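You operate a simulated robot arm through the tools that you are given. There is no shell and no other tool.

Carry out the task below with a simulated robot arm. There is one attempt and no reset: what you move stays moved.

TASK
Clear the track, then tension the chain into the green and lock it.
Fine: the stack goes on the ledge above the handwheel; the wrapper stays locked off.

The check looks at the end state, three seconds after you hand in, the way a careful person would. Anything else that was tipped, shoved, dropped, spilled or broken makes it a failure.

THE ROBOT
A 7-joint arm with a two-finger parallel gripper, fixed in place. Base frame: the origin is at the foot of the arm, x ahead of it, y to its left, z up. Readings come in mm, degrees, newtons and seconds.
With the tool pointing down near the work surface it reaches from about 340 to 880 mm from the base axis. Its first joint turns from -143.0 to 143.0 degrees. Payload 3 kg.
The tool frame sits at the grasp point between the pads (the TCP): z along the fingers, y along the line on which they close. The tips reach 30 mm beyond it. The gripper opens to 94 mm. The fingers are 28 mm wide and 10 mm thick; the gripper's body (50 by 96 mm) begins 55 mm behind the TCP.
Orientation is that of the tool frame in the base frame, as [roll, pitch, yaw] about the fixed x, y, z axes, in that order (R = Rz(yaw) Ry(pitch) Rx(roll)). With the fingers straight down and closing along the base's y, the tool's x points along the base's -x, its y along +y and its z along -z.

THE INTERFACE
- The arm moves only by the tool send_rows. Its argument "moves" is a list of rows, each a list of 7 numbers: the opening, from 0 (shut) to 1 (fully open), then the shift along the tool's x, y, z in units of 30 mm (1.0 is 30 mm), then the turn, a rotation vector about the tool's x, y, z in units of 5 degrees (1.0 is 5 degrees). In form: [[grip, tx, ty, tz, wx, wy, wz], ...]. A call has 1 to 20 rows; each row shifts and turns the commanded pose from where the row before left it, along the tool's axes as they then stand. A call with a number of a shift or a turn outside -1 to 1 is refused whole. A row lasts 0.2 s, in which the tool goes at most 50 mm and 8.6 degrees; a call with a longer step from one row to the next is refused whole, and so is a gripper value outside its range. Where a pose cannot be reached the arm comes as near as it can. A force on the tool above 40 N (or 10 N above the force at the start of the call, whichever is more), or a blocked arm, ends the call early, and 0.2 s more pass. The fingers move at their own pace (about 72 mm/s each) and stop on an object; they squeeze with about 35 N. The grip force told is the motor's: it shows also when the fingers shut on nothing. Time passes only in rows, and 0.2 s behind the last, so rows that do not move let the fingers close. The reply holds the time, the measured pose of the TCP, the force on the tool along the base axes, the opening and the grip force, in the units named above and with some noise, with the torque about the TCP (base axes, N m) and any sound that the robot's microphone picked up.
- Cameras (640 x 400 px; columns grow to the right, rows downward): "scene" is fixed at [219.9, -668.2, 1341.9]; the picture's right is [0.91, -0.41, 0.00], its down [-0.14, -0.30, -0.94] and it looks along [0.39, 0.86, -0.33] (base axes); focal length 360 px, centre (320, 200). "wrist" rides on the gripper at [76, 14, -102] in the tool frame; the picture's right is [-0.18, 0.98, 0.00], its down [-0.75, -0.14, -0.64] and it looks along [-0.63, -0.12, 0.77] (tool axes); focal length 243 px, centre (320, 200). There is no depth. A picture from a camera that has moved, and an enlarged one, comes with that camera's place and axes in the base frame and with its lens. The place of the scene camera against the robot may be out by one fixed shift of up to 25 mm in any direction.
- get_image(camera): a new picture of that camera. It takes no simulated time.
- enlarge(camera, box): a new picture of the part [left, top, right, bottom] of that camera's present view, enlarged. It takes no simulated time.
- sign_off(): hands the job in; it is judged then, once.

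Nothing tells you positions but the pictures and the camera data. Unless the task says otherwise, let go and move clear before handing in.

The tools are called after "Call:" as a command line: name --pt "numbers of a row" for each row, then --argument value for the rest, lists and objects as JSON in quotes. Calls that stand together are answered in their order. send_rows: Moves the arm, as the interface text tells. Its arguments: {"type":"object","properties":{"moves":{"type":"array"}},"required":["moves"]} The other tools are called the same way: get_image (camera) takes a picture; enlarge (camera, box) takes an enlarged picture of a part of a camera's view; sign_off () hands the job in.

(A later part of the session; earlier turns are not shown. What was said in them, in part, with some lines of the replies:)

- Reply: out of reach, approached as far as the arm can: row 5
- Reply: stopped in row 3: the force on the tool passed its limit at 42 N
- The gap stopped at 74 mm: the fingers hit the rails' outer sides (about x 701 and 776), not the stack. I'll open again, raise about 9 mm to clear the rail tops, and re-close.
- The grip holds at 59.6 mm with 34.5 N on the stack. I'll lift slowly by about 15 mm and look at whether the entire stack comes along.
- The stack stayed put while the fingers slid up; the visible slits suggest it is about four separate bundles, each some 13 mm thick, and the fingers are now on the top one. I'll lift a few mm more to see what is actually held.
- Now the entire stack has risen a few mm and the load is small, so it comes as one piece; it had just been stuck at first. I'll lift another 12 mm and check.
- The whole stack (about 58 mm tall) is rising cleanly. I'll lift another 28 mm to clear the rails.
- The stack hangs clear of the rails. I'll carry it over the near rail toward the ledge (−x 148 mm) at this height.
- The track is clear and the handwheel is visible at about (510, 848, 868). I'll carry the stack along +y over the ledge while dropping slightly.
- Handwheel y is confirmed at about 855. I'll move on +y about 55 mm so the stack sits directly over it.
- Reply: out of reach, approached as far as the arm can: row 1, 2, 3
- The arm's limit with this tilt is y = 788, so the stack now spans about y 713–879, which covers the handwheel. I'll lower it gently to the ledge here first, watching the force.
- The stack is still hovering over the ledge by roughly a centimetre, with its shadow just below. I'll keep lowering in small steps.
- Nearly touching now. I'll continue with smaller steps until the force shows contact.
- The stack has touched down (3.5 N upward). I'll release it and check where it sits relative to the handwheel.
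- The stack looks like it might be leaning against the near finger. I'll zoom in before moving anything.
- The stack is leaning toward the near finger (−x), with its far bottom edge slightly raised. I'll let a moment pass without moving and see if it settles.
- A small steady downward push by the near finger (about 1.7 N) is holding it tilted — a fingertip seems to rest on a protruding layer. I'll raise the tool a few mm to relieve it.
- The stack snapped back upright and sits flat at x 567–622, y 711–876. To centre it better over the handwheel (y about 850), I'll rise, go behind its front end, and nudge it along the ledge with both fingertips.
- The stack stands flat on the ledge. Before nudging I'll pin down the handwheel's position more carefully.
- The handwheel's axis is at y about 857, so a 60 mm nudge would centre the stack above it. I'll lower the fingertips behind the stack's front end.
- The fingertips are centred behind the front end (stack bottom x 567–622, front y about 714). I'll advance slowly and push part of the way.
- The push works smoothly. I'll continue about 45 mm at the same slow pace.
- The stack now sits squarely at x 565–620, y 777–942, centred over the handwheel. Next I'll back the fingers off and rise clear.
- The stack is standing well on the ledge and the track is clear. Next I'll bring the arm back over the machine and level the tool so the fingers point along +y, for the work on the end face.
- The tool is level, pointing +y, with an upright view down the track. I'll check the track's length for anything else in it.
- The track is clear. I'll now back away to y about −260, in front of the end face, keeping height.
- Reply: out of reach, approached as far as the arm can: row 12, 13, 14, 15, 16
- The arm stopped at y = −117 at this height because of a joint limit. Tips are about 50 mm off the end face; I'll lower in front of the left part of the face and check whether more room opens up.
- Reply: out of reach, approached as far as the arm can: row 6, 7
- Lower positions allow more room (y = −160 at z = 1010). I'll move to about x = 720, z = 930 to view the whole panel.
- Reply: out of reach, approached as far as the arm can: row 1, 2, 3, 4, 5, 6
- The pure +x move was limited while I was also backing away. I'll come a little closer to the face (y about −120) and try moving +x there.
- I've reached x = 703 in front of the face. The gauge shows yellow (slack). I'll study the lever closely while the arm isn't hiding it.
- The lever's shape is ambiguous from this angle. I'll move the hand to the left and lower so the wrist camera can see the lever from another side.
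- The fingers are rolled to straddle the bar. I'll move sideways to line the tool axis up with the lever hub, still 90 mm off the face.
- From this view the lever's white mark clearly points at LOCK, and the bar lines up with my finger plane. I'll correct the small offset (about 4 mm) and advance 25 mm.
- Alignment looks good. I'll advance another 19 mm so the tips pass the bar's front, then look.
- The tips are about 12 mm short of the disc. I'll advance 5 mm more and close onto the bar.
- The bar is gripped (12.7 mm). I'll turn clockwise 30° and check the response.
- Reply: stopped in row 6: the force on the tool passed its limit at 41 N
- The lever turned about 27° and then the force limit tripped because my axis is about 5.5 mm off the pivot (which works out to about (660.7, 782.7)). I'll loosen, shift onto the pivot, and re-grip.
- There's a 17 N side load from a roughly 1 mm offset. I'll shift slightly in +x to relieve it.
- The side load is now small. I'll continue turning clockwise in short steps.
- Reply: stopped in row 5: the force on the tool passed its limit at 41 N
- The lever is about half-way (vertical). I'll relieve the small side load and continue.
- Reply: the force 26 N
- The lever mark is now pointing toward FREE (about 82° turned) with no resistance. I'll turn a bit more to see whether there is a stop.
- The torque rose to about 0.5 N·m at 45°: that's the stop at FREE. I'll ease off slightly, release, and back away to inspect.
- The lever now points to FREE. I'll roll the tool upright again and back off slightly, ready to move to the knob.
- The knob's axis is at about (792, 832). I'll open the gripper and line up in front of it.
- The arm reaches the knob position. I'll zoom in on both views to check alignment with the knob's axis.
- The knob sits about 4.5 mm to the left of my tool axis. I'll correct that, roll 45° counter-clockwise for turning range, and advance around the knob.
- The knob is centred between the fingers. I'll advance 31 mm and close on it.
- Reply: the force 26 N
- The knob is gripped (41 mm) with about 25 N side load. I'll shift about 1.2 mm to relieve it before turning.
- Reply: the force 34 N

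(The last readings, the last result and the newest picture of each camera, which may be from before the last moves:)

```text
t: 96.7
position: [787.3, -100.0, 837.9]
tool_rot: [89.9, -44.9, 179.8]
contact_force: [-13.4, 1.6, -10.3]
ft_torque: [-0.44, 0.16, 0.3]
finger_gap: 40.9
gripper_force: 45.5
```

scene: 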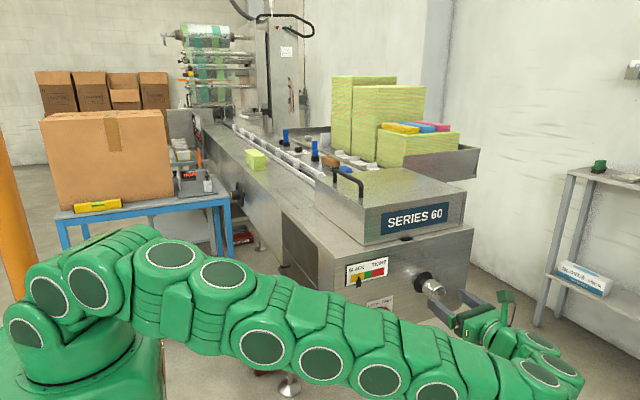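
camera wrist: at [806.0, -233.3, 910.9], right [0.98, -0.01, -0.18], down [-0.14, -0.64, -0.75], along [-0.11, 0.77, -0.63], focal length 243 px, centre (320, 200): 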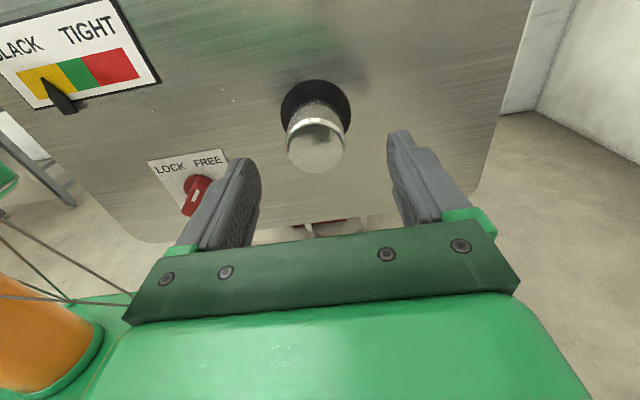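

The offset is now within about half a mm. I'll begin turning clockwise in small steps.

Call:
send_rows --pt "0.2 0 -0.015 0 0 0 0.4" --pt "0.2 0 0 0 0 0 0.7" --pt "0.2 0 0 0 0 0 0.7" --pt "0.2 0 0 0 0 0 0"

```text
t: 97.7
position: [788.5, -100.6, 837.8]
tool_rot: [89.9, -53.9, 179.7]
contact_force: [-6.1, 0.3, 2.6]
ft_torque: [-1.01, 0.07, 0.03]
finger_gap: 40.8
gripper_force: 44.3
```

Call:
send_rows --pt "0.2 0 0 0 0 0 0.8" --pt "0.2 0 0 0 0 0 0.8" --pt "0.2 0 0 0 0 0 0.8" --pt "0.2 0 0 0 0 0 0.8" --pt "0.2 0 0 0 0 0 0"

Call:
get_image --camera "wrist"

```text
t: 98.9
position: [788.9, -101.0, 838.6]
tool_rot: [90.1, -69.6, 179.4]
contact_force: [-3.0, -2.4, -3.4]
ft_torque: [-0.49, 0.05, 0.63]
finger_gap: 40.6
gripper_force: 45.0
stopped in row 5: the force on the tool passed its limit at 42 N (the readings are from after the stop); the commanded pose is now the measured one
```

```text
taken
camera wrist: at [774.5, -202.0, 914.1], right [0.99, -0.01, 0.17], down [0.12, -0.64, -0.76], along [0.11, 0.77, -0.63], focal length 243 px, centre (320, 200)
```

wrist: 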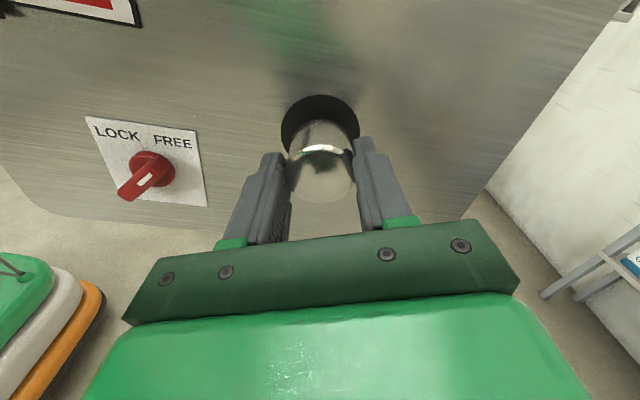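

It turned about 25°, and again my axis is about 4 mm too high. I'll loosen, shift down onto the axis, and re-grip.

Call:
send_rows --pt "0.6 0 0 0 0 0 0" --pt "0.6 0 0 0 0 0 0" --pt "0.6 -0.13 0 0 0 0 0" --pt "0.5 0 0 0 0 0 0" --pt "0.45 0 0 0 0 0 0" --pt "0.3 0 0 0 0 0 0" --pt "0.2 0 0 0 0 0 0"

Call:
enlarge --camera "scene" --box '[340, 240, 500, 350]'

```text
t: 100.5
position: [790.7, -101.2, 835.5]
tool_rot: [89.8, -69.9, 179.7]
contact_force: [-2.0, -0.3, -0.5]
ft_torque: [0.15, 0.06, 0.44]
finger_gap: 41.0
gripper_force: 45.4
```

```text
3.64 times, centred on (420, 295) of scene
camera zoom: at [219.9, -668.2, 1341.9], right [0.91, -0.41, 0.0], down [-0.14, -0.3, -0.94], along [0.39, 0.86, -0.33], focal length 1310 px, centre (-44, -146)
```

zoom: 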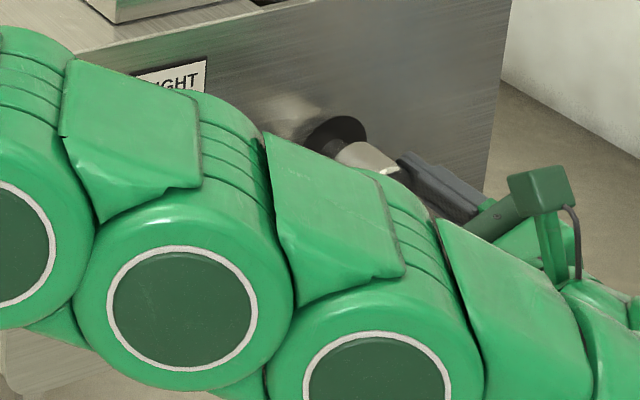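

Well centred now — nearly no side load. I'll continue clockwise.

Call:
send_rows --pt "0.2 0 0 0 0 0 0.8" --pt "0.2 0 0 0 0 0 0.8" --pt "0.2 0 0 0 0 0 0.8" --pt "0.2 0 0 0 0 0 0.8" --pt "0.2 0 0 0 0 0 0.8" --pt "0.2 0 0 0 0 0 0"

Call:
get_image --camera "wrist"

```text
t: 101.9
position: [788.9, -101.3, 833.7]
tool_rot: [68.7, -89.9, -159.0]
contact_force: [-22.1, 4.4, 2.6]
ft_torque: [0.04, 0.02, 1.06]
finger_gap: 40.6
gripper_force: 45.5
```

```text
taken
camera wrist: at [802.7, -202.3, 909.8], right [0.98, -0.01, -0.18], down [-0.14, -0.64, -0.75], along [-0.11, 0.77, -0.63], focal length 243 px, centre (320, 200)
```

wrist: 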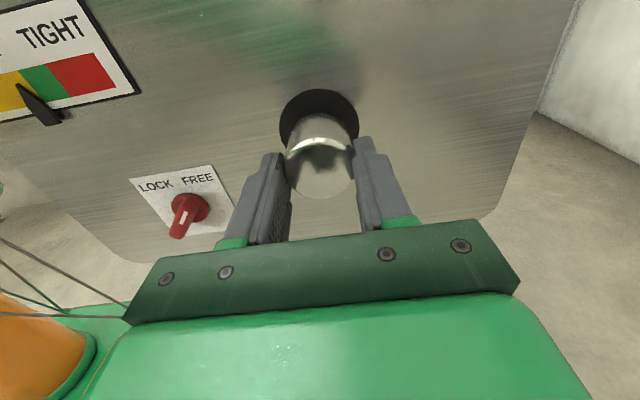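

The pointer has moved toward green — clockwise tightens. I'll zoom on the gauge.

Call:
enlarge --camera "wrist" --box '[0, 0, 160, 140]'

```text
2.86 times, centred on (80, 70) of wrist
camera zoom: at [802.7, -202.3, 909.8], right [0.98, -0.01, -0.18], down [-0.14, -0.64, -0.75], along [-0.11, 0.77, -0.63], focal length 693 px, centre (1006, 571)
```

zoom: 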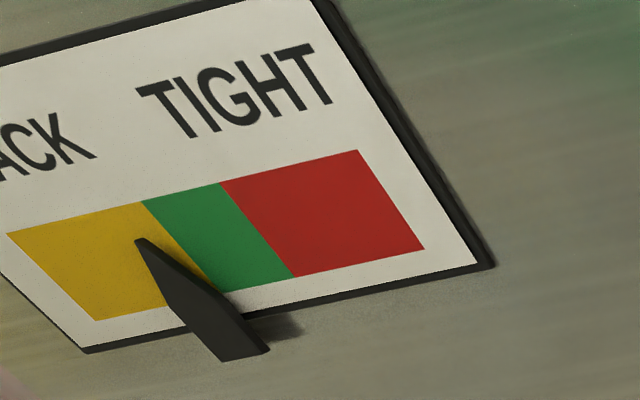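

The pointer is close to the green edge (with parallax). I'll relieve the side load and turn about 20° more.

Call:
send_rows --pt "0.2 0 -0.03 0 0 0 0.3" --pt "0.2 0 0 0 0 0 0.7" --pt "0.2 0 0 0 0 0 0.7" --pt "0.2 0 0 0 0 0 0.7" --pt "0.2 0 0 0 0 0 0"

Call:
enlarge --camera "wrist" --box '[0, 0, 240, 180]'

```text
t: 103.1
position: [788.3, -101.7, 833.4]
tool_rot: [-89.8, -78.2, -0.7]
contact_force: [5.9, 1.7, -4.1]
ft_torque: [-0.97, 0.05, 0.77]
finger_gap: 40.5
gripper_force: 45.2
```

```text
2.22 times, centred on (120, 90) of wrist
camera zoom: at [817.8, -202.5, 905.3], right [0.92, -0.01, -0.38], down [-0.3, -0.64, -0.71], along [-0.24, 0.77, -0.59], focal length 539 px, centre (764, 444)
```

zoom: 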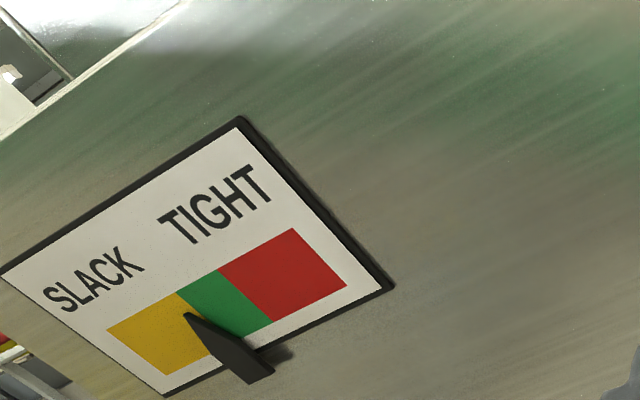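

Call:
send_rows --pt "0.2 0 0.007 0 0 0 0.5" --pt "0.2 0 0 0 0 0 0.5" --pt "0.2 0 0 0 0 0 0"

Call:
enlarge --camera "wrist" --box '[0, 60, 160, 180]'

```text
t: 103.9
position: [789.4, -100.5, 833.7]
tool_rot: [-89.8, -73.2, -0.7]
contact_force: [9.6, -0.9, -2.9]
ft_torque: [-0.08, 0.04, 0.31]
finger_gap: 40.3
gripper_force: 45.1
```

```text
3.33 times, centred on (80, 120) of wrist
camera zoom: at [823.8, -202.5, 902.5], right [0.89, -0.01, -0.46], down [-0.36, -0.64, -0.68], along [-0.29, 0.77, -0.57], focal length 809 px, centre (1120, 467)
```

zoom: 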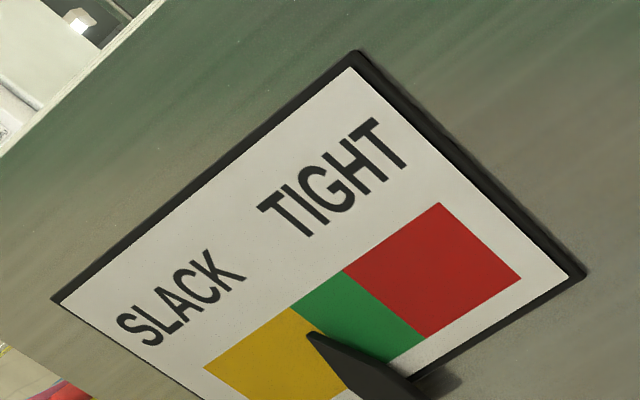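

The pointer appears at or just inside the green edge. I'll release the knob, back off, and look at the gauge straight on.

Call:
send_rows --pt "0.6 0 0 0 0 0 0" --pt "0.8 0 0 0 0 0 0" --pt "0.8 0 0 -0.5 0 0 0" --pt "0.8 0 0 -0.5 0 0 0" --pt "0.8 0 0 0 0 0 -0.85" --pt "0.8 0 0 0 0 0 -0.85" --pt "0.8 0 0 0 0 0 -0.85" --pt "0.8 0 0 0 0 0 -0.85" --pt "0.5 0 -0.9 0 0 0 0" --pt "0.3 0 -0.9 0 0 0 0" --pt "0.2 0 -0.9 0 0 0 0" --pt "0.2 0 -0.9 0 0 0 0" --pt "0.2 0 -0.9 0 0 0 0" --pt "0.2 0 -0.9 0 0 0 0" --pt "0.2 0 0 0 0 0 0"

Call:
get_image --camera "wrist"

Call:
enlarge --camera "scene" --box '[330, 240, 490, 340]'

```text
t: 107.1
position: [628.1, -127.0, 833.5]
tool_rot: [78.5, -89.7, -168.9]
contact_force: [0.4, -0.5, 0.2]
ft_torque: [0.0, 0.0, -0.03]
finger_gap: 18.8
gripper_force: 0.1
```

```text
taken
camera wrist: at [641.4, -228.8, 910.4], right [0.98, -0.01, -0.18], down [-0.14, -0.64, -0.75], along [-0.11, 0.77, -0.63], focal length 243 px, centre (320, 200)
```

wrist: 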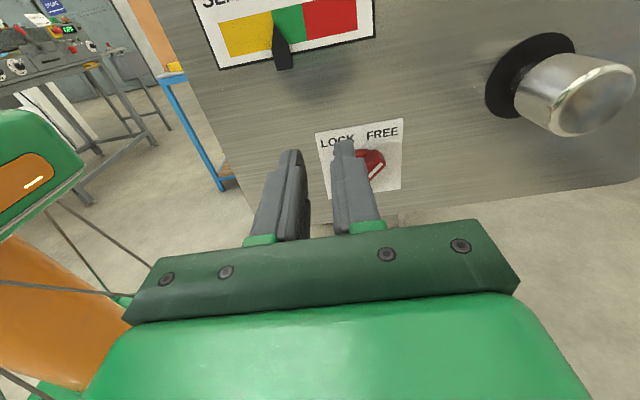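

```text
4.00 times, centred on (410, 290) of scene
camera zoom: at [219.9, -668.2, 1341.9], right [0.91, -0.41, 0.0], down [-0.14, -0.3, -0.94], along [0.39, 0.86, -0.33], focal length 1441 px, centre (-40, -160)
```

zoom: 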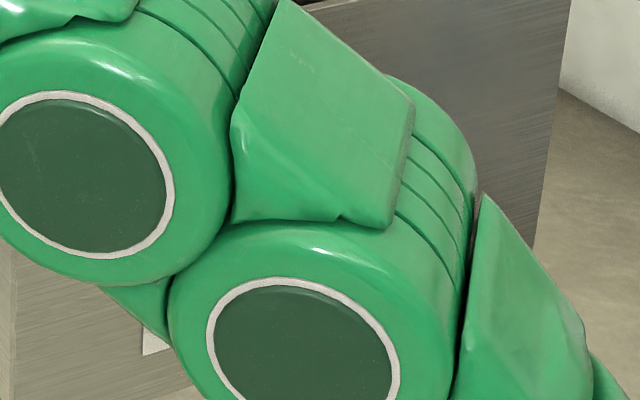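

Call:
enlarge --camera "wrist" --box '[200, 0, 400, 90]'

Call:
send_rows --pt "0.2 0.9 0 0 0 0 0" --pt "0.2 0.9 0 0 0 0 0" --pt "0.2 0 0 0 0 0 0"

Call:
enlarge --camera "wrist" --box '[180, 0, 420, 140]'

```text
3.20 times, centred on (300, 45) of wrist
camera zoom: at [641.4, -228.8, 910.4], right [0.98, -0.01, -0.18], down [-0.14, -0.64, -0.75], along [-0.11, 0.77, -0.63], focal length 776 px, centre (384, 696)
```

zoom: 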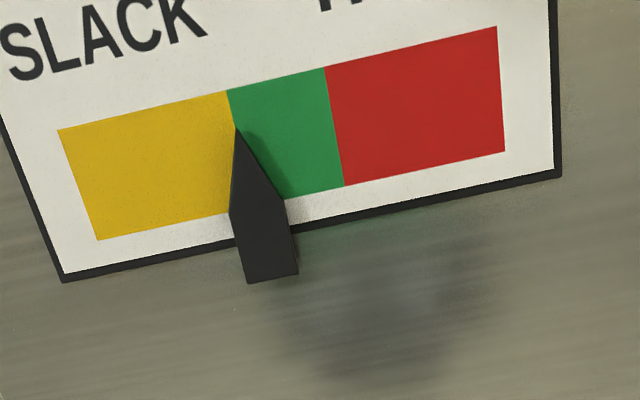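

```text
t: 107.9
position: [627.8, -128.9, 887.7]
tool_rot: [73.6, -89.9, -164.2]
contact_force: [-0.6, -0.7, -0.5]
ft_torque: [-0.03, -0.02, -0.03]
finger_gap: 18.8
gripper_force: 0.0
```

```text
2.67 times, centred on (300, 70) of wrist
camera zoom: at [641.0, -229.7, 963.6], right [0.98, -0.01, -0.18], down [-0.14, -0.64, -0.75], along [-0.11, 0.77, -0.63], focal length 647 px, centre (373, 547)
```

zoom: 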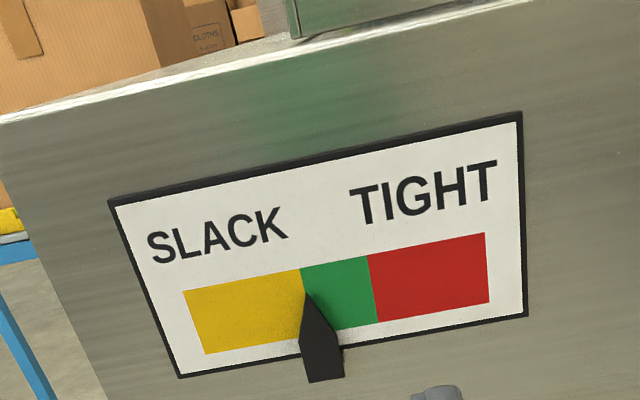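

The gauge, seen straight on, reads just at the green's lower edge. About 37° more should bring it to mid-green. I'll return in front of the knob.

Call:
send_rows --pt "0.2 0 0 -0.2 0 0 0" --pt "0.2 0 0.895 0 0 0 0" --pt "0.2 0 0.895 0 0 0 0" --pt "0.2 -0.6 0.895 0 0 0 0" --pt "0.5 -0.6 0.895 0 0 0 0" --pt "0.8 -0.59 0.895 0 0 0 0" --pt "0.8 0 0.895 0 0 0 0" --pt "0.8 0 0 0 0 0 0"

Call:
get_image --camera "wrist"

```text
t: 109.7
position: [789.2, -139.3, 831.2]
tool_rot: [78.5, -89.7, -169.1]
contact_force: [-0.3, 0.1, -0.3]
ft_torque: [0.04, 0.04, -0.02]
finger_gap: 75.2
gripper_force: 0.0
```

```text
taken
camera wrist: at [801.5, -240.0, 908.1], right [0.98, -0.01, -0.18], down [-0.14, -0.64, -0.76], along [-0.11, 0.77, -0.63], focal length 243 px, centre (320, 200)
```

wrist: 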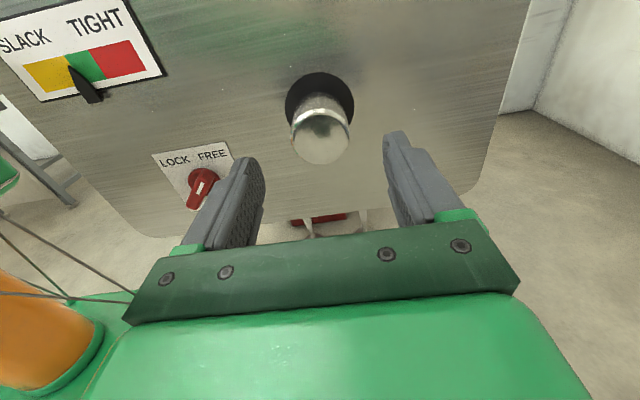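

Aligned in front of the knob. I'll roll 40° counter-clockwise, advance, and grip again.

Call:
send_rows --pt "0.8 0.08 0 0 0 0 0" --pt "0.8 0 0 0 0 0 -1" --pt "0.8 0 0 0 0 0 -1" --pt "0.8 0 0 0 0 0 -1" --pt "0.8 0 0 0 0 0 -1" --pt "0.8 0 0 0 0 0 -1" --pt "0.8 0 0 0 0 0 -1" --pt "0.8 0 0 0 0 0 -1" --pt "0.8 0 0 0 0 0 -1" --pt "0.8 0 0 0.4 0 0 0" --pt "0.8 0 0 0.4 0 0 0" --pt "0.8 0 0 0.45 0 0 0" --pt "0.8 0 0 0 0 0 0"

Call:
enlarge --camera "wrist" --box '[180, 40, 460, 240]'

```text
t: 112.5
position: [789.6, -98.8, 836.1]
tool_rot: [89.8, -49.8, 179.6]
contact_force: [0.6, -0.6, -0.4]
ft_torque: [0.01, 0.02, 0.0]
finger_gap: 75.2
gripper_force: 0.1
```

```text
2.00 times, centred on (320, 140) of wrist
camera zoom: at [750.1, -200.6, 902.9], right [0.87, -0.01, 0.49], down [0.37, -0.64, -0.67], along [0.32, 0.76, -0.56], focal length 485 px, centre (320, 320)
```

zoom: 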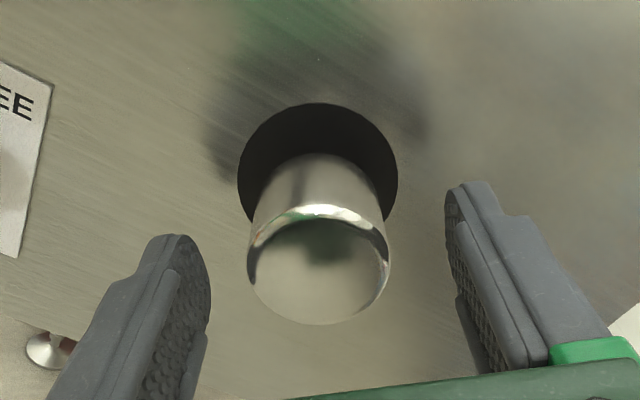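

Call:
send_rows --pt "0.8 -0.04 -0.055 0 0 0 0" --pt "0.6 0 0 0 0 0 0" --pt "0.5 0 0 0 0 0 0" --pt "0.4 0 0 0 0 0 0" --pt "0.2 0 0 0 0 0 0" --pt "0.2 0 0 0 0 0 0"

```text
t: 113.9
position: [789.2, -98.6, 836.1]
tool_rot: [90.0, -49.6, 179.6]
contact_force: [23.4, 3.6, 12.5]
ft_torque: [-0.25, -0.06, -0.36]
finger_gap: 40.9
gripper_force: 45.1
```

Call:
send_rows --pt "0.6 0 0 0 0 0 0" --pt "0.6 0 0.037 0 0 0 0" --pt "0.5 0 0 0 0 0 0" --pt "0.4 0 0 0 0 0 0" --pt "0.2 0 0 0 0 0 0" --pt "0.2 0 0 0 0 0 0"

```text
t: 115.3
position: [789.2, -98.9, 836.1]
tool_rot: [89.8, -49.7, 179.7]
contact_force: [12.2, -1.7, 7.3]
ft_torque: [-0.37, -0.07, -0.08]
finger_gap: 40.8
gripper_force: 44.6
```

Good enough. I'll turn clockwise about 22° and check the load.

Call:
send_rows --pt "0.2 0 0.012 0 0 0 0.5" --pt "0.2 0 0 0 0 0 0.7" --pt "0.2 0 0 0 0 0 0.7" --pt "0.2 0 0 0 0 0 0.7" --pt "0.2 0 0 0 0 0 0"

```text
t: 116.5
position: [789.1, -98.7, 836.5]
tool_rot: [90.0, -63.0, 179.6]
contact_force: [7.7, 2.2, -12.1]
ft_torque: [-0.98, -0.03, -0.1]
finger_gap: 40.7
gripper_force: 45.2
```

Call:
send_rows --pt "0.2 -0.02 0 0 0 0 0.6" --pt "0.2 0 0 0 0 0 0.7" --pt "0.2 0 0 0 0 0 0.7" --pt "0.2 0 0 0 0 0 0.7" --pt "0.2 0 0 0 0 0 0"

Call:
enlarge --camera "wrist" --box '[0, 0, 240, 180]'

```text
t: 117.7
position: [790.2, -99.6, 836.2]
tool_rot: [89.9, -76.1, 179.7]
contact_force: [20.6, 1.1, -0.8]
ft_torque: [-0.5, -0.02, -0.11]
finger_gap: 40.5
gripper_force: 44.8
```

```text
2.22 times, centred on (120, 90) of wrist
camera zoom: at [784.0, -200.6, 912.8], right [1.0, -0.01, 0.06], down [0.04, -0.64, -0.77], along [0.04, 0.77, -0.64], focal length 539 px, centre (764, 444)
```

zoom: 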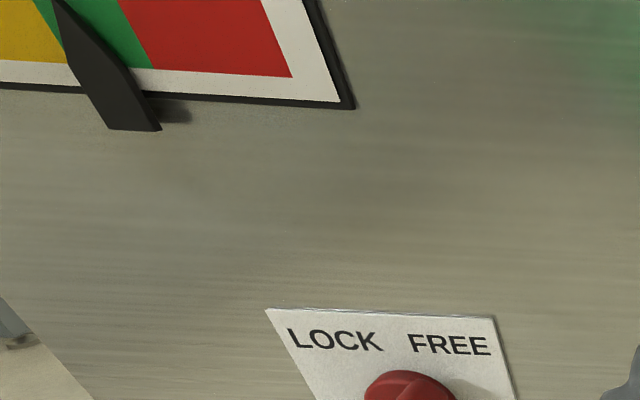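

The pointer is now within green in this view. I'll turn about 10° more while relieving the side load.

Call:
send_rows --pt "0.2 0 0.03 0 0 0 0.4" --pt "0.2 0 0 0 0 0 0.8" --pt "0.2 0 0 0 0 0 0.8" --pt "0.2 0 0 0 0 0 0"

Call:
enlarge --camera "wrist" --box '[0, 0, 160, 140]'

```text
t: 118.7
position: [790.0, -99.0, 836.0]
tool_rot: [89.0, -86.3, -179.5]
contact_force: [-4.0, -1.1, 0.7]
ft_torque: [-0.31, 0.09, 0.7]
finger_gap: 40.6
gripper_force: 44.9
```

```text
2.86 times, centred on (80, 70) of wrist
camera zoom: at [798.0, -200.8, 912.3], right [0.99, -0.01, -0.12], down [-0.1, -0.64, -0.76], along [-0.07, 0.77, -0.64], focal length 693 px, centre (1006, 571)
```

zoom: 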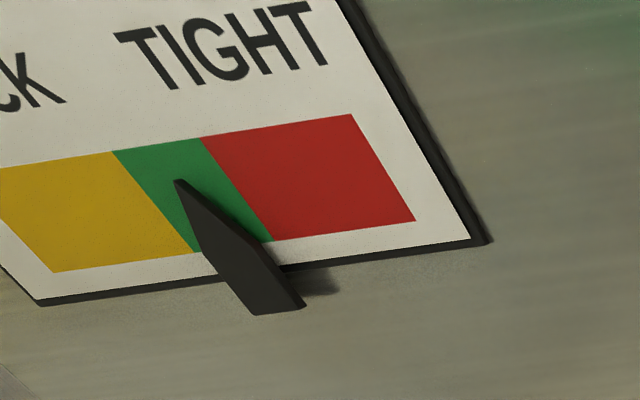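

The pointer is close to mid-green. I'll release the knob, back off, and view the gauge from the front.

Call:
send_rows --pt "0.6 0 0 0 0 0 0" --pt "0.8 0 0 0 0 0 0" --pt "0.8 0 0 -0.6 0 0 0" --pt "0.8 0 0 -0.6 0 0 0" --pt "0.8 0 0 0 0 0 0.7" --pt "0.5 0.3 -0.9 0 0 0 0" --pt "0.45 0.5 -0.9 0 0 0 0" --pt "0.45 0.5 -0.9 0 0 0 0" --pt "0.45 0.4 -0.9 0 0 0 0" --pt "0.2 0 -0.9 0 0 0 0" --pt "0.2 0 -0.9 0 0 0 0" --pt "0.2 0 0 0 0 0 0"

Call:
enlarge --camera "wrist" --box '[180, 0, 420, 140]'

Call:
get_image --camera "wrist"

```text
t: 121.3
position: [626.7, -135.4, 886.7]
tool_rot: [74.3, -89.7, -164.6]
contact_force: [0.3, -0.6, -0.1]
ft_torque: [0.06, 0.01, -0.03]
finger_gap: 18.8
gripper_force: 0.1
```

```text
2.67 times, centred on (300, 70) of wrist
camera zoom: at [639.8, -236.1, 961.8], right [0.98, -0.01, -0.18], down [-0.14, -0.64, -0.76], along [-0.11, 0.77, -0.63], focal length 647 px, centre (373, 547)
```

zoom: 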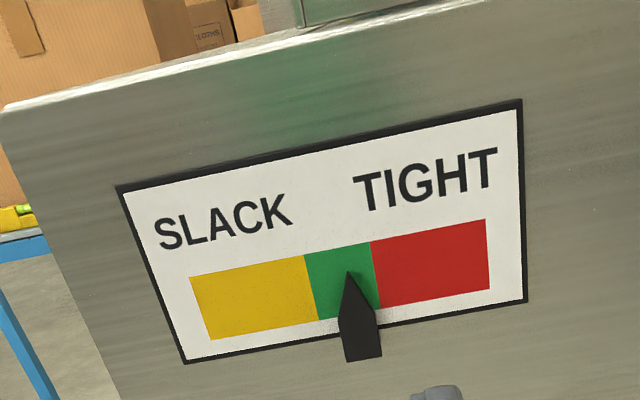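

```text
taken
camera wrist: at [639.8, -236.1, 961.8], right [0.98, -0.01, -0.18], down [-0.14, -0.64, -0.76], along [-0.11, 0.77, -0.63], focal length 243 px, centre (320, 200)
```

wrist: 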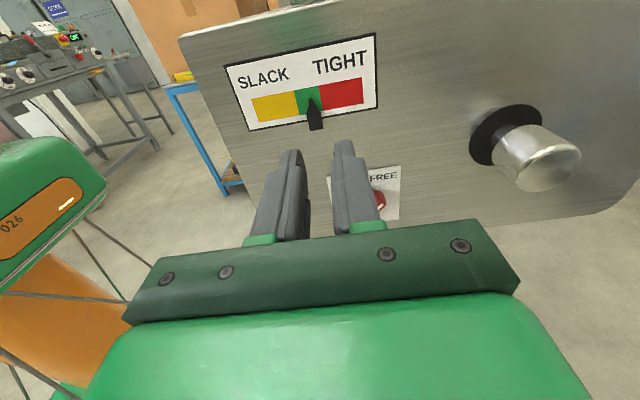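

The gauge reads well inside green (about 60% across it). Next: lock the lever. I'll roll the tool 45° clockwise to match the lever at FREE and line up with its pivot.

Call:
send_rows --pt "0.45 0 0 0 0 0 1" --pt "0.45 0 0 0 0 0 1" --pt "0.45 0 0 0 0 0 1" --pt "0.45 0 0 0 0 0 1" --pt "0.45 0 0 0 0 0 1" --pt "0.45 0 0 0 0 0 1" --pt "0.45 0 0 0 0 0 1" --pt "0.45 0 0 0 0 0 1" --pt "0.45 0 0 0 0 0 1" --pt "0.45 -0.413 0.808 0 0 0 0" --pt "0.45 -0.413 0.808 0 0 0 0" --pt "0.45 -0.413 0.808 0 0 0 0" --pt "0.45 -0.413 0.808 0 0 0 0" --pt "0.45 0 0 0 0 0 0"

Call:
enlarge --camera "wrist" --box '[180, 40, 460, 240]'

```text
t: 124.3
position: [662.6, -135.1, 781.4]
tool_rot: [-89.9, -45.2, -0.7]
contact_force: [-0.3, 0.5, -0.9]
ft_torque: [0.01, -0.02, 0.02]
finger_gap: 42.4
gripper_force: 0.0
```

```text
2.00 times, centred on (320, 140) of wrist
camera zoom: at [724.6, -237.5, 824.9], right [0.57, 0.0, -0.82], down [-0.64, -0.64, -0.44], along [-0.52, 0.77, -0.36], focal length 485 px, centre (320, 320)
```

zoom: 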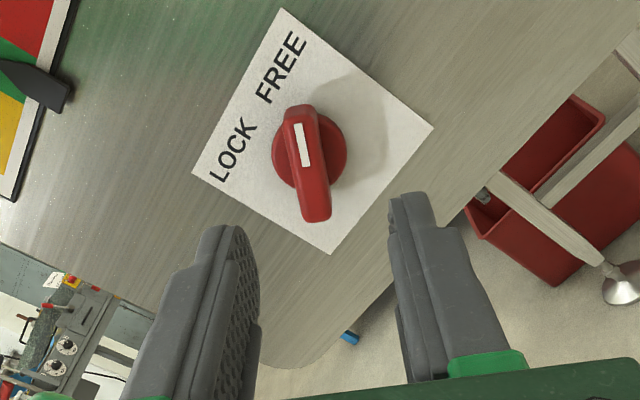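

Lined up within about 3 mm. I'll correct that and advance to straddle the bar, stopping short for a check.

Call:
send_rows --pt "0.45 -0.02 -0.11 0 0 0 0" --pt "0.45 0 0 0.45 0 0 0" --pt "0.45 0 0 0.45 0 0 0" --pt "0.45 0 0 0.4 0 0 0" --pt "0.45 0 0 0.4 0 0 0" --pt "0.45 0 0 0 0 0 0"

Call:
enlarge --camera "wrist" --box '[180, 40, 460, 240]'

```text
t: 125.7
position: [658.2, -84.6, 783.1]
tool_rot: [-90.1, -45.3, -0.5]
contact_force: [-0.1, 0.4, -0.3]
ft_torque: [0.0, -0.02, -0.01]
finger_gap: 42.3
gripper_force: 0.1
```

```text
2.00 times, centred on (320, 140) of wrist
camera zoom: at [721.2, -186.0, 827.7], right [0.57, 0.0, -0.82], down [-0.64, -0.64, -0.44], along [-0.52, 0.77, -0.36], focal length 485 px, centre (320, 320)
```

zoom: 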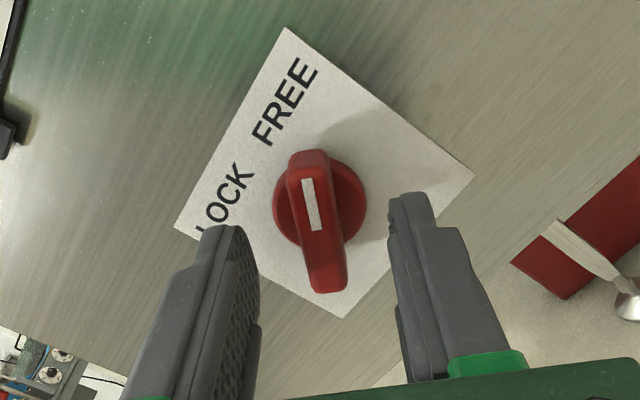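

Bar is centred between the fingers. I'll advance 11 mm and close.

Call:
send_rows --pt "0.45 0 0 0.36 0 0 0" --pt "0.3 0 0 0 0 0 0" --pt "0.2 0 0 0 0 0 0" --pt "0.1 0 0 0 0 0 0" --pt "0 0 0 0 0 0 0" --pt "0 0 0 0 0 0 0"

Call:
enlarge --camera "wrist" --box '[180, 40, 460, 240]'

```text
t: 127.1
position: [659.6, -74.0, 783.9]
tool_rot: [-90.0, -45.2, -0.5]
contact_force: [14.6, 5.8, -11.8]
ft_torque: [0.25, 0.04, -0.36]
finger_gap: 12.9
gripper_force: 45.1
```

```text
2.00 times, centred on (320, 140) of wrist
camera zoom: at [721.2, -175.7, 827.5], right [0.57, 0.0, -0.82], down [-0.64, -0.64, -0.44], along [-0.52, 0.77, -0.36], focal length 485 px, centre (320, 320)
```

zoom: 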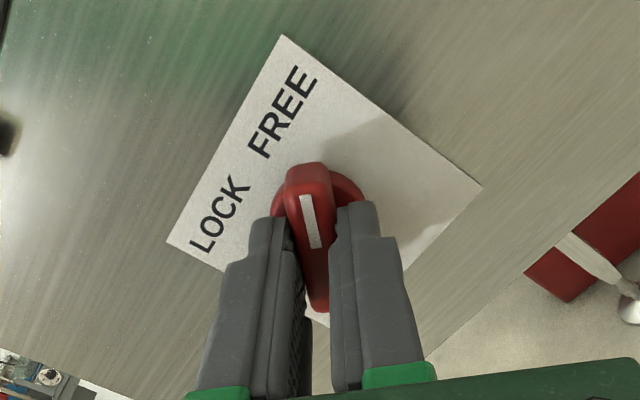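

Gripped. I'll relieve the 19 N side load and start turning counter-clockwise toward LOCK.

Call:
send_rows --pt "0 0 0.028 0 0 0 0" --pt "0 0 0 0 0 0 -0.5" --pt "0 0 0 0 0 0 -0.7" --pt "0 0 0 0 0 0 -0.7" --pt "0 0 0 0 0 0 0"

```text
t: 128.3
position: [658.8, -74.3, 784.2]
tool_rot: [-89.8, -54.8, -0.5]
contact_force: [-25.4, -18.9, -2.8]
ft_torque: [0.98, -0.04, 0.35]
finger_gap: 13.0
gripper_force: 45.2
```

Call:
send_rows --pt "0 -0.025 -0.03 -0.025 0 0 0" --pt "0 0 0 0 0 0 -0.6" --pt "0 0 0 0 0 0 -0.7" --pt "0 0 0 0 0 0 -0.7" --pt "0 0 0 0 0 0 0"

```text
t: 129.5
position: [658.7, -74.1, 783.7]
tool_rot: [-90.0, -64.8, -0.5]
contact_force: [3.4, -34.6, -10.8]
ft_torque: [0.4, 0.04, 0.14]
finger_gap: 12.8
gripper_force: 45.7
```

There's a push-out force along y, so I'll back off 2 mm and continue.

Call:
send_rows --pt "0 0 0 -0.06 0 0 0" --pt "0 0 0 0 0 0 0"

```text
t: 130.1
position: [659.6, -74.0, 783.7]
tool_rot: [-89.9, -64.7, -0.5]
contact_force: [24.1, -4.7, -11.6]
ft_torque: [0.09, 0.03, -0.29]
finger_gap: 12.8
gripper_force: 45.1
```

Call:
send_rows --pt "0 0 0.035 0 0 0 -0.3" --pt "0 0 0 0 0 0 -0.7" --pt "0 0 0 0 0 0 -0.7" --pt "0 0 0 0 0 0 0"

```text
t: 131.1
position: [659.5, -73.5, 782.9]
tool_rot: [-89.6, -73.3, -0.6]
contact_force: [27.5, 27.7, -6.3]
ft_torque: [0.97, 0.04, -0.54]
finger_gap: 13.1
gripper_force: 44.7
```

The load is creeping up; I'll loosen and re-grip to reset the stress, checking the free pose.

Call:
send_rows --pt "0.25 0 0 0 0 0 0" --pt "0.25 0 0 0 0 0 0" --pt "0.25 0 0 0 0 0 0"

Call:
enlarge --camera "wrist" --box '[180, 40, 460, 240]'

```text
t: 131.9
position: [658.9, -75.6, 784.1]
tool_rot: [-89.7, -73.2, -0.6]
contact_force: [0.3, -1.0, -0.3]
ft_torque: [-0.01, -0.01, 0.0]
finger_gap: 23.7
gripper_force: 0.1
```

```text
2.00 times, centred on (320, 140) of wrist
camera zoom: at [693.3, -177.1, 851.7], right [0.89, -0.01, -0.46], down [-0.36, -0.64, -0.68], along [-0.29, 0.77, -0.57], focal length 485 px, centre (320, 320)
```

zoom: 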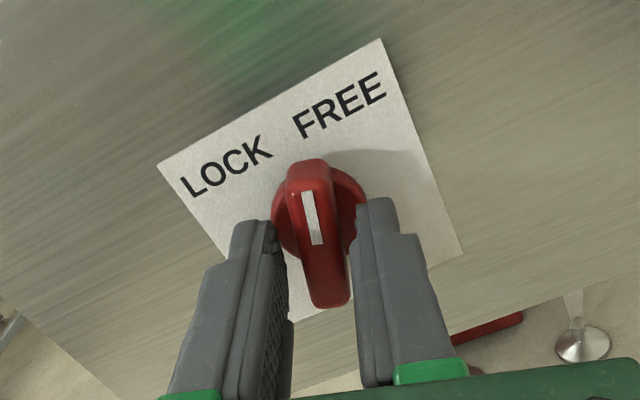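

Call:
send_rows --pt "0.25 -0.02 0.035 0 0 0 0" --pt "0.1 0 0 0 0 0 0" --pt "0 0 0 0 0 0 0" --pt "0 0 0 0 0 0 0"

```text
t: 132.9
position: [658.7, -75.0, 784.1]
tool_rot: [-89.6, -73.3, -0.7]
contact_force: [-17.9, -1.4, 6.4]
ft_torque: [0.47, -0.04, 0.66]
finger_gap: 12.9
gripper_force: 45.1
```

Call:
send_rows --pt "0 0 -0.025 0 0 0 -0.3" --pt "0 0 0 0 0 0 -0.7" --pt "0 0 0 0 0 0 -0.7" --pt "0 0 0 0 0 0 0"

```text
t: 133.9
position: [658.7, -75.4, 783.8]
tool_rot: [-89.0, -81.8, -1.3]
contact_force: [-21.2, 0.2, 8.4]
ft_torque: [1.61, -0.07, 0.65]
finger_gap: 12.7
gripper_force: 45.1
```

Call:
send_rows --pt "0 0 -0.035 0 0 0 -0.3" --pt "0 0 0 0 0 0 -0.7" --pt "0 0 0 0 0 0 -0.7" --pt "0 0 0 0 0 0 0"

Call:
enlarge --camera "wrist" --box '[180, 40, 460, 240]'

```text
t: 134.9
position: [660.5, -74.1, 784.1]
tool_rot: [77.6, -89.6, -167.9]
contact_force: [-2.1, -3.9, 8.1]
ft_torque: [1.04, -0.02, 0.49]
finger_gap: 12.8
gripper_force: 45.3
```

```text
2.00 times, centred on (320, 140) of wrist
camera zoom: at [672.4, -176.4, 858.9], right [0.98, -0.01, -0.18], down [-0.14, -0.64, -0.76], along [-0.11, 0.77, -0.63], focal length 485 px, centre (320, 320)
```

zoom: 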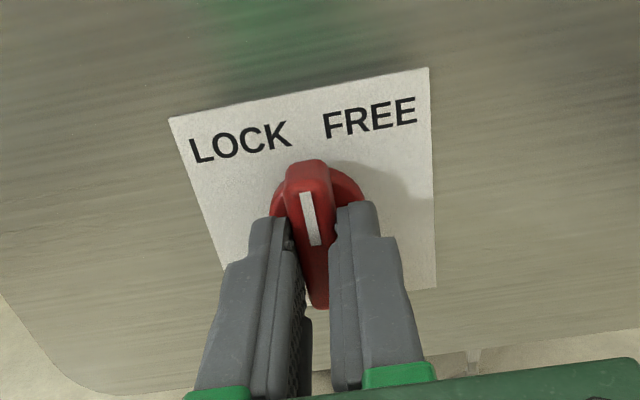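

Half-way (vertical) with low load. I'll continue counter-clockwise.

Call:
send_rows --pt "0 0.01 0 0 0 0 -0.7" --pt "0 0 0 0 0 0 -0.7" --pt "0 0 0 0 0 0 -0.7" --pt "0 0 0 0 0 0 0"

```text
t: 135.9
position: [659.6, -75.7, 782.5]
tool_rot: [89.8, -79.1, 179.5]
contact_force: [28.5, 9.1, -2.7]
ft_torque: [0.17, 0.01, -0.19]
finger_gap: 12.9
gripper_force: 44.8
```

Call:
send_rows --pt "0 0 0.045 0 0 0 -0.2" --pt "0 0 0 0 0 0 -0.7" --pt "0 0 0 0 0 0 -0.7" --pt "0 0 0 0 0 0 0"

```text
t: 136.9
position: [659.6, -75.4, 783.6]
tool_rot: [89.9, -71.3, 179.6]
contact_force: [18.8, 1.9, -9.6]
ft_torque: [0.16, 0.04, 0.12]
finger_gap: 12.8
gripper_force: 45.0
```

Call:
send_rows --pt "0 -0.02 0.02 0 0 0 -0.4" --pt "0 0 0 0 0 0 -0.7" --pt "0 0 0 0 0 0 -0.7" --pt "0 0 0 0 0 0 0"

```text
t: 137.9
position: [660.9, -74.4, 783.2]
tool_rot: [89.9, -62.2, 179.6]
contact_force: [-9.9, -7.4, -13.6]
ft_torque: [0.32, 0.0, 0.99]
finger_gap: 12.7
gripper_force: 45.1
```

Call:
send_rows --pt "0 -0.01 -0.02 0 0 0 -0.4" --pt "0 0 0 0 0 0 -0.7" --pt "0 0 0 0 0 0 -0.7" --pt "0 0 0 0 0 0 0"

```text
t: 138.9
position: [661.2, -74.4, 783.8]
tool_rot: [90.0, -53.1, 179.3]
contact_force: [28.2, -12.9, -7.9]
ft_torque: [-0.97, 0.0, -0.73]
finger_gap: 13.0
gripper_force: 44.9
```

Call:
send_rows --pt "0 -0.035 0.025 -0.015 0 0 -0.3" --pt "0 0 0 0 0 0 -0.6" --pt "0 0 0 0 0 0 0"

Call:
enlarge --camera "wrist" --box '[180, 40, 460, 240]'

```text
t: 139.7
position: [661.3, -75.8, 783.4]
tool_rot: [89.8, -48.7, 179.7]
contact_force: [0.6, -13.2, 20.8]
ft_torque: [1.15, -0.01, 1.02]
finger_gap: 12.7
gripper_force: 45.2
```

```text
2.00 times, centred on (320, 140) of wrist
camera zoom: at [620.2, -176.0, 849.6], right [0.86, -0.01, 0.51], down [0.39, -0.64, -0.66], along [0.33, 0.77, -0.55], focal length 485 px, centre (320, 320)
```

zoom: 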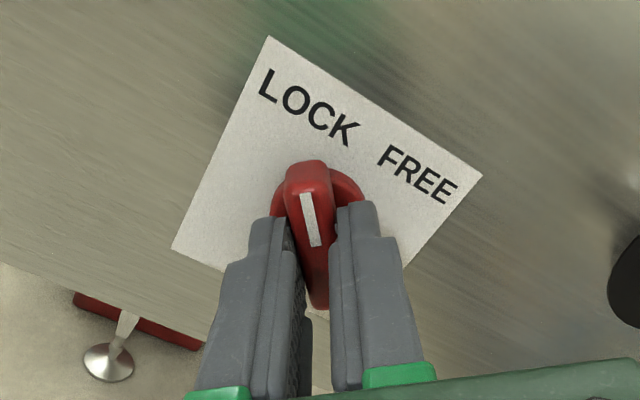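

Call:
send_rows --pt "0 0.02 0.02 -0.015 0 0 -0.3" --pt "0 0 0 0 0 0 -0.5" --pt "0 0 0 0 0 0 0"

```text
t: 140.5
position: [660.0, -74.7, 783.4]
tool_rot: [89.9, -44.8, 179.7]
contact_force: [-15.1, 3.1, 20.4]
ft_torque: [0.73, 0.16, 0.97]
finger_gap: 12.8
gripper_force: 45.0
```

Torque begins to rise at the LOCK end. I'll press slightly further to make sure it is fully against the stop.

Call:
send_rows --pt "0 0.015 -0.01 0 0 0 -0.35" --pt "0 0 0 0 0 0 0"

Call:
enlarge --camera "wrist" --box '[180, 40, 460, 240]'

```text
t: 141.1
position: [660.8, -75.5, 783.8]
tool_rot: [90.0, -43.0, 179.5]
contact_force: [-3.4, 2.5, 19.9]
ft_torque: [0.27, 1.36, 0.49]
finger_gap: 13.0
gripper_force: 44.7
```

```text
2.00 times, centred on (320, 140) of wrist
camera zoom: at [613.8, -175.8, 845.5], right [0.8, -0.01, 0.59], down [0.45, -0.65, -0.62], along [0.39, 0.76, -0.52], focal length 485 px, centre (320, 320)
```

zoom: 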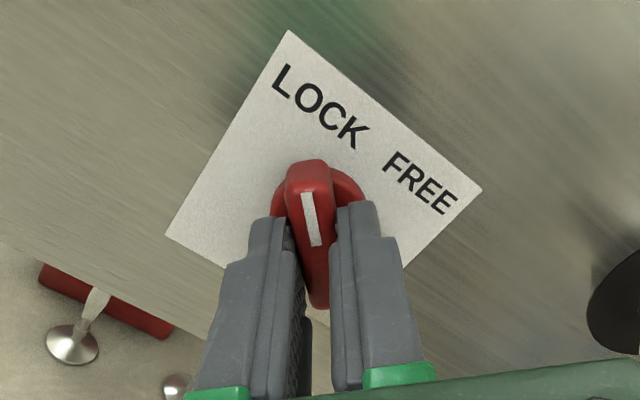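

Torque 1.4 N·m: fully against the LOCK stop. I'll ease off, release, retreat straight back, and inspect.

Call:
send_rows --pt "0 0 0 0 0 0 0.3" --pt "0.2 0 0 0 0 0 0" --pt "0.45 0 0 0 0 0 0" --pt "0.45 0 0 -0.6 0 0 0" --pt "0.45 0 0 -0.6 0 0 0" --pt "0.45 0 0 -0.5 0 0 0" --pt "0.45 0 0 0 0 0 0"

Call:
get_image --camera "wrist"

Call:
enlarge --camera "wrist" --box '[200, 20, 480, 220]'

```text
t: 142.7
position: [659.8, -126.6, 783.5]
tool_rot: [89.9, -44.5, 179.6]
contact_force: [1.1, 0.4, -0.6]
ft_torque: [-0.02, 0.0, -0.01]
finger_gap: 42.3
gripper_force: 0.0
```

```text
taken
camera wrist: at [614.2, -227.8, 846.2], right [0.82, -0.01, 0.57], down [0.43, -0.65, -0.63], along [0.37, 0.76, -0.53], focal length 243 px, centre (320, 200)
```

wrist: 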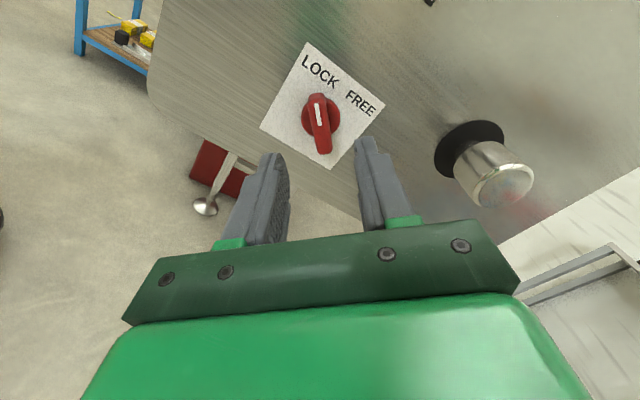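

```text
2.00 times, centred on (340, 120) of wrist
camera zoom: at [614.2, -227.8, 846.2], right [0.82, -0.01, 0.57], down [0.43, -0.65, -0.63], along [0.37, 0.76, -0.53], focal length 485 px, centre (280, 360)
```

zoom: 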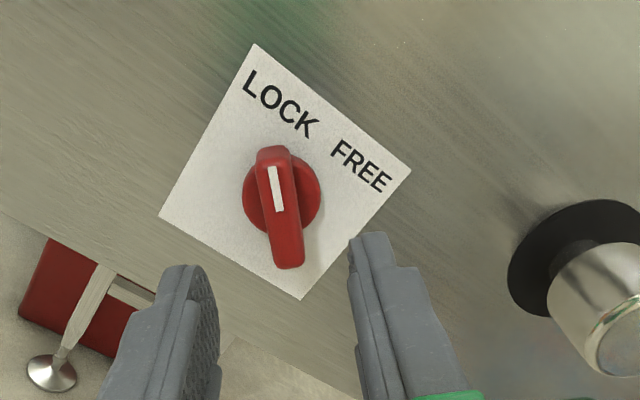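

The lever points to LOCK again. I'll roll upright and move to check the gauge one more time.

Call:
send_rows --pt "0.2 0 0 0 0 0 1" --pt "0.2 0 0 0 0 0 1" --pt "0.2 0 0 0 0 0 1" --pt "0.2 0 0 0 0 0 1" --pt "0.2 0 0 0 0 0 1" --pt "0.2 0 0 0 0 0 1" --pt "0.2 0 0 0 0 0 1" --pt "0.2 0 0 0 0 0 1" --pt "0.2 0 0 0 0 0 1" --pt "0.2 0.87 -0.27 0 0 0 0" --pt "0.2 0.87 -0.27 0 0 0 0" --pt "0.2 0.87 -0.27 0 0 0 0" --pt "0.2 0.87 -0.27 0 0 0 0" --pt "0.2 0 0 0 0 0 0"

Call:
enlarge --camera "wrist" --box '[180, 0, 420, 140]'

Call:
get_image --camera "scene"

```text
t: 145.7
position: [625.6, -126.7, 886.0]
tool_rot: [81.5, -89.5, -171.9]
contact_force: [-0.1, -0.3, 0.7]
ft_torque: [0.0, 0.0, 0.02]
finger_gap: 18.8
gripper_force: 0.1
```

```text
2.67 times, centred on (300, 70) of wrist
camera zoom: at [638.1, -228.4, 962.2], right [0.98, -0.01, -0.18], down [-0.14, -0.64, -0.76], along [-0.11, 0.77, -0.63], focal length 647 px, centre (373, 547)
```

zoom: 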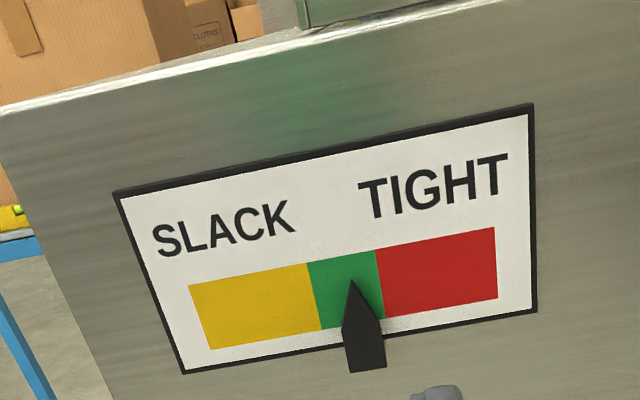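

```text
taken
```

scene: 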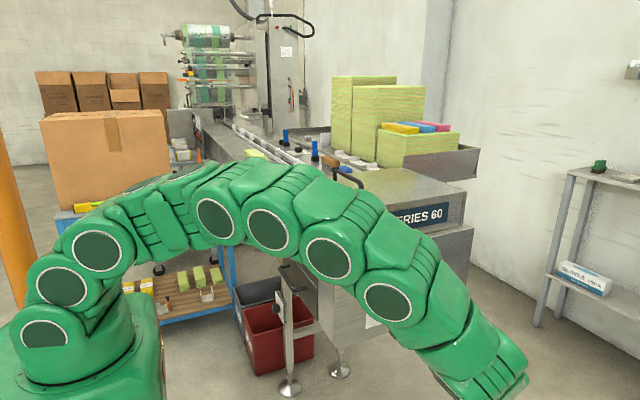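

The gauge stays well within green with the lever locked. I'll raise the arm clear of the machine the way it came.

Call:
send_rows --pt "0.2 0.9 -0.1 0.05 0 0 0" --pt "0.2 0.9 -0.1 0.05 0 0 0" --pt "0.2 0.9 -0.1 0.05 0 0 0" --pt "0.2 0.9 -0.1 0.05 0 0 0" --pt "0.2 0.9 -0.1 0.05 0 0 0" --pt "0.2 0.9 -0.1 0.05 0 0 0" --pt "0.2 0.9 -0.1 0.05 0 0 0" --pt "0.2 0.9 -0.1 0.05 0 0 0" --pt "0.2 0.9 -0.1 0.05 0 0 0" --pt "0.2 0.9 -0.1 0.05 0 0 0" --pt "0.2 0.9 -0.1 0.05 0 0 0" --pt "0.2 0.9 0 0.05 0 0 0" --pt "0.2 0 0 0 0 0 0"

Call:
get_image --camera "scene"

Call:
get_image --camera "wrist"

```text
t: 148.5
position: [590.1, -105.4, 1212.1]
tool_rot: [83.9, -89.6, -174.5]
contact_force: [-0.3, -0.7, 0.6]
ft_torque: [0.02, 0.01, 0.03]
finger_gap: 18.6
gripper_force: 0.1
```

```text
taken
```

scene: 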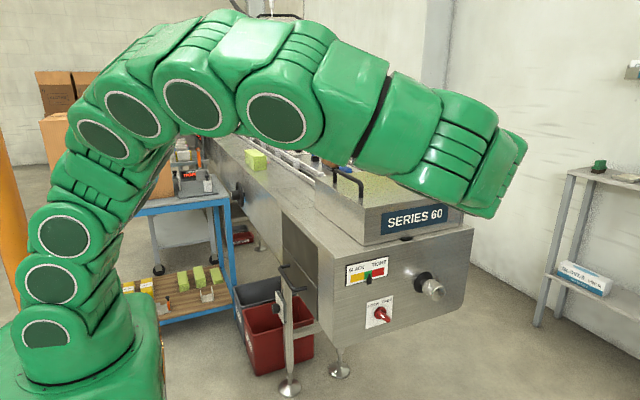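

```text
taken
camera wrist: at [601.9, -207.7, 1288.2], right [0.98, -0.01, -0.18], down [-0.14, -0.64, -0.76], along [-0.11, 0.77, -0.63], focal length 243 px, centre (320, 200)
```

wrist: 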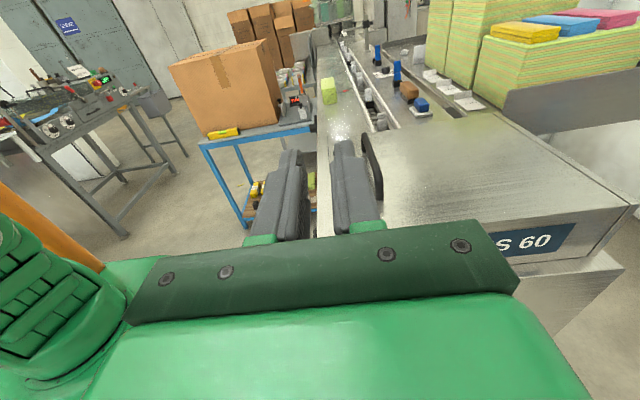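

I'll move over the machine at height and bring the tool back to pointing down, roughly the starting pose.

Call:
send_rows --pt "0.2 0 0 1 0 0 0" --pt "0.2 0 0 1 0 0 0" --pt "0.2 0 0 1 0 0 0" --pt "0.2 0 0 1 0 0 0" --pt "0.2 0 0 1 0 0 0" --pt "0.2 0 0 1 0 0 0" --pt "0.2 0 0 1 0 0 0" --pt "0.2 0 -0.5 0 0 0 0" --pt "0.2 0 -0.5 0 0 0 0" --pt "0.2 0 0 0 0 0 0"

Call:
send_rows --pt "0.2 0 0 0 0 -1 0" --pt "0.2 0 0 0 0 -1 0" --pt "0.2 0 0 0 0 -1 0" --pt "0.2 0 0 0 0 -1 0" --pt "0.2 0 0 0 0 -1 0" --pt "0.2 0 0 0 0 -1 0" --pt "0.2 0 0 0 0 -1 0" --pt "0.2 0 0 0 0 -1 0" --pt "0.2 0 0 0 0 -1 0" --pt "0.2 0 0 0 0 -1 0" --pt "0.2 0 0 0 0 -1 0" --pt "0.2 0 0 0 0 -1 0" --pt "0.2 0 0 0 0 0 0"

Call:
get_image --camera "scene"

Call:
enlarge --camera "scene" --box '[330, 240, 490, 340]'

Call:
enlarge --camera "scene" --box '[190, 110, 390, 235]'

```text
t: 150.7
position: [564.2, 99.0, 1208.6]
tool_rot: [81.3, -89.5, -171.8]
contact_force: [0.7, 0.2, 0.7]
ft_torque: [0.02, 0.0, 0.03]
finger_gap: 18.7
gripper_force: 0.1
```

```text
t: 153.5
position: [562.7, 100.7, 1210.2]
tool_rot: [179.4, -29.9, 89.8]
contact_force: [-0.4, 0.0, 0.4]
ft_torque: [0.0, -0.02, -0.02]
finger_gap: 18.9
gripper_force: 0.0
```

```text
taken
```

scene: 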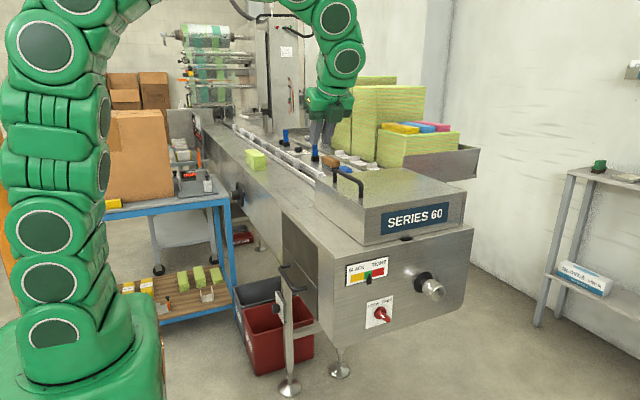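

```text
4.00 times, centred on (410, 290) of scene
camera zoom: at [219.9, -668.2, 1341.9], right [0.91, -0.41, 0.0], down [-0.14, -0.3, -0.94], along [0.39, 0.86, -0.33], focal length 1441 px, centre (-40, -160)
```

zoom: 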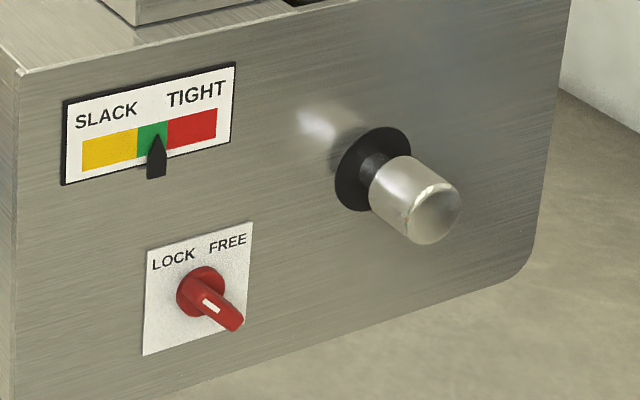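

```text
3.20 times, centred on (290, 172) of scene
camera zoom: at [219.9, -668.2, 1341.9], right [0.91, -0.41, 0.0], down [-0.14, -0.3, -0.94], along [0.39, 0.86, -0.33], focal length 1153 px, centre (416, 288)
```

zoom: 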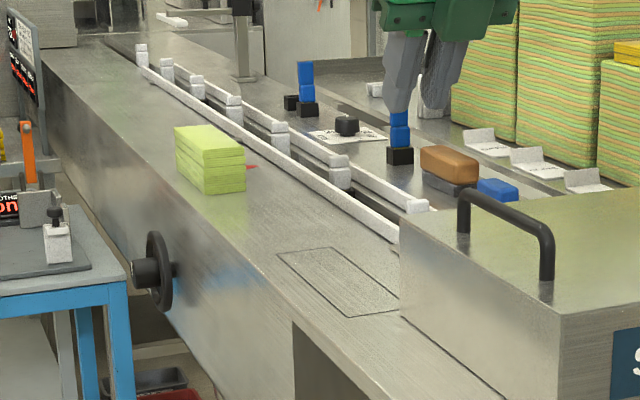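

The end state looks right: the track is clear, the stack stands upright on the ledge over the handwheel, the pointer sits in green, and the lever points to LOCK. The wrapper is untouched and the arm is clear, so I'm handing in.

Call:
sign_off

```text
The job is handed in.
```

I cleared the track, tensioned the chain into the green, and set the lever back to LOCK. The job is handed in.

- **Stack:** it stands upright on the ledge, centred above the handwheel. It leaned briefly against a finger when I first released it there, then settled flat. I then nudged it about 60 mm along the ledge to centre it.
- **Chain tension:** the lever was on LOCK while the chain was slack, so I turned it to FREE and tightened the knob clockwise. The pointer stopped about 60% across the green band and stayed there after locking.
- **Lever:** I turned it back until it pressed against its stop, and the white mark points to LOCK.
- **Rest of the area:** I left the wrapper locked off and did not touch it. On the first attempt to grip the stack the fingers closed on the track's side rails, with no damage visible. In the final pictures nothing else looks moved, tipped or dropped. The gripper is empty and the arm is parked above the machine.
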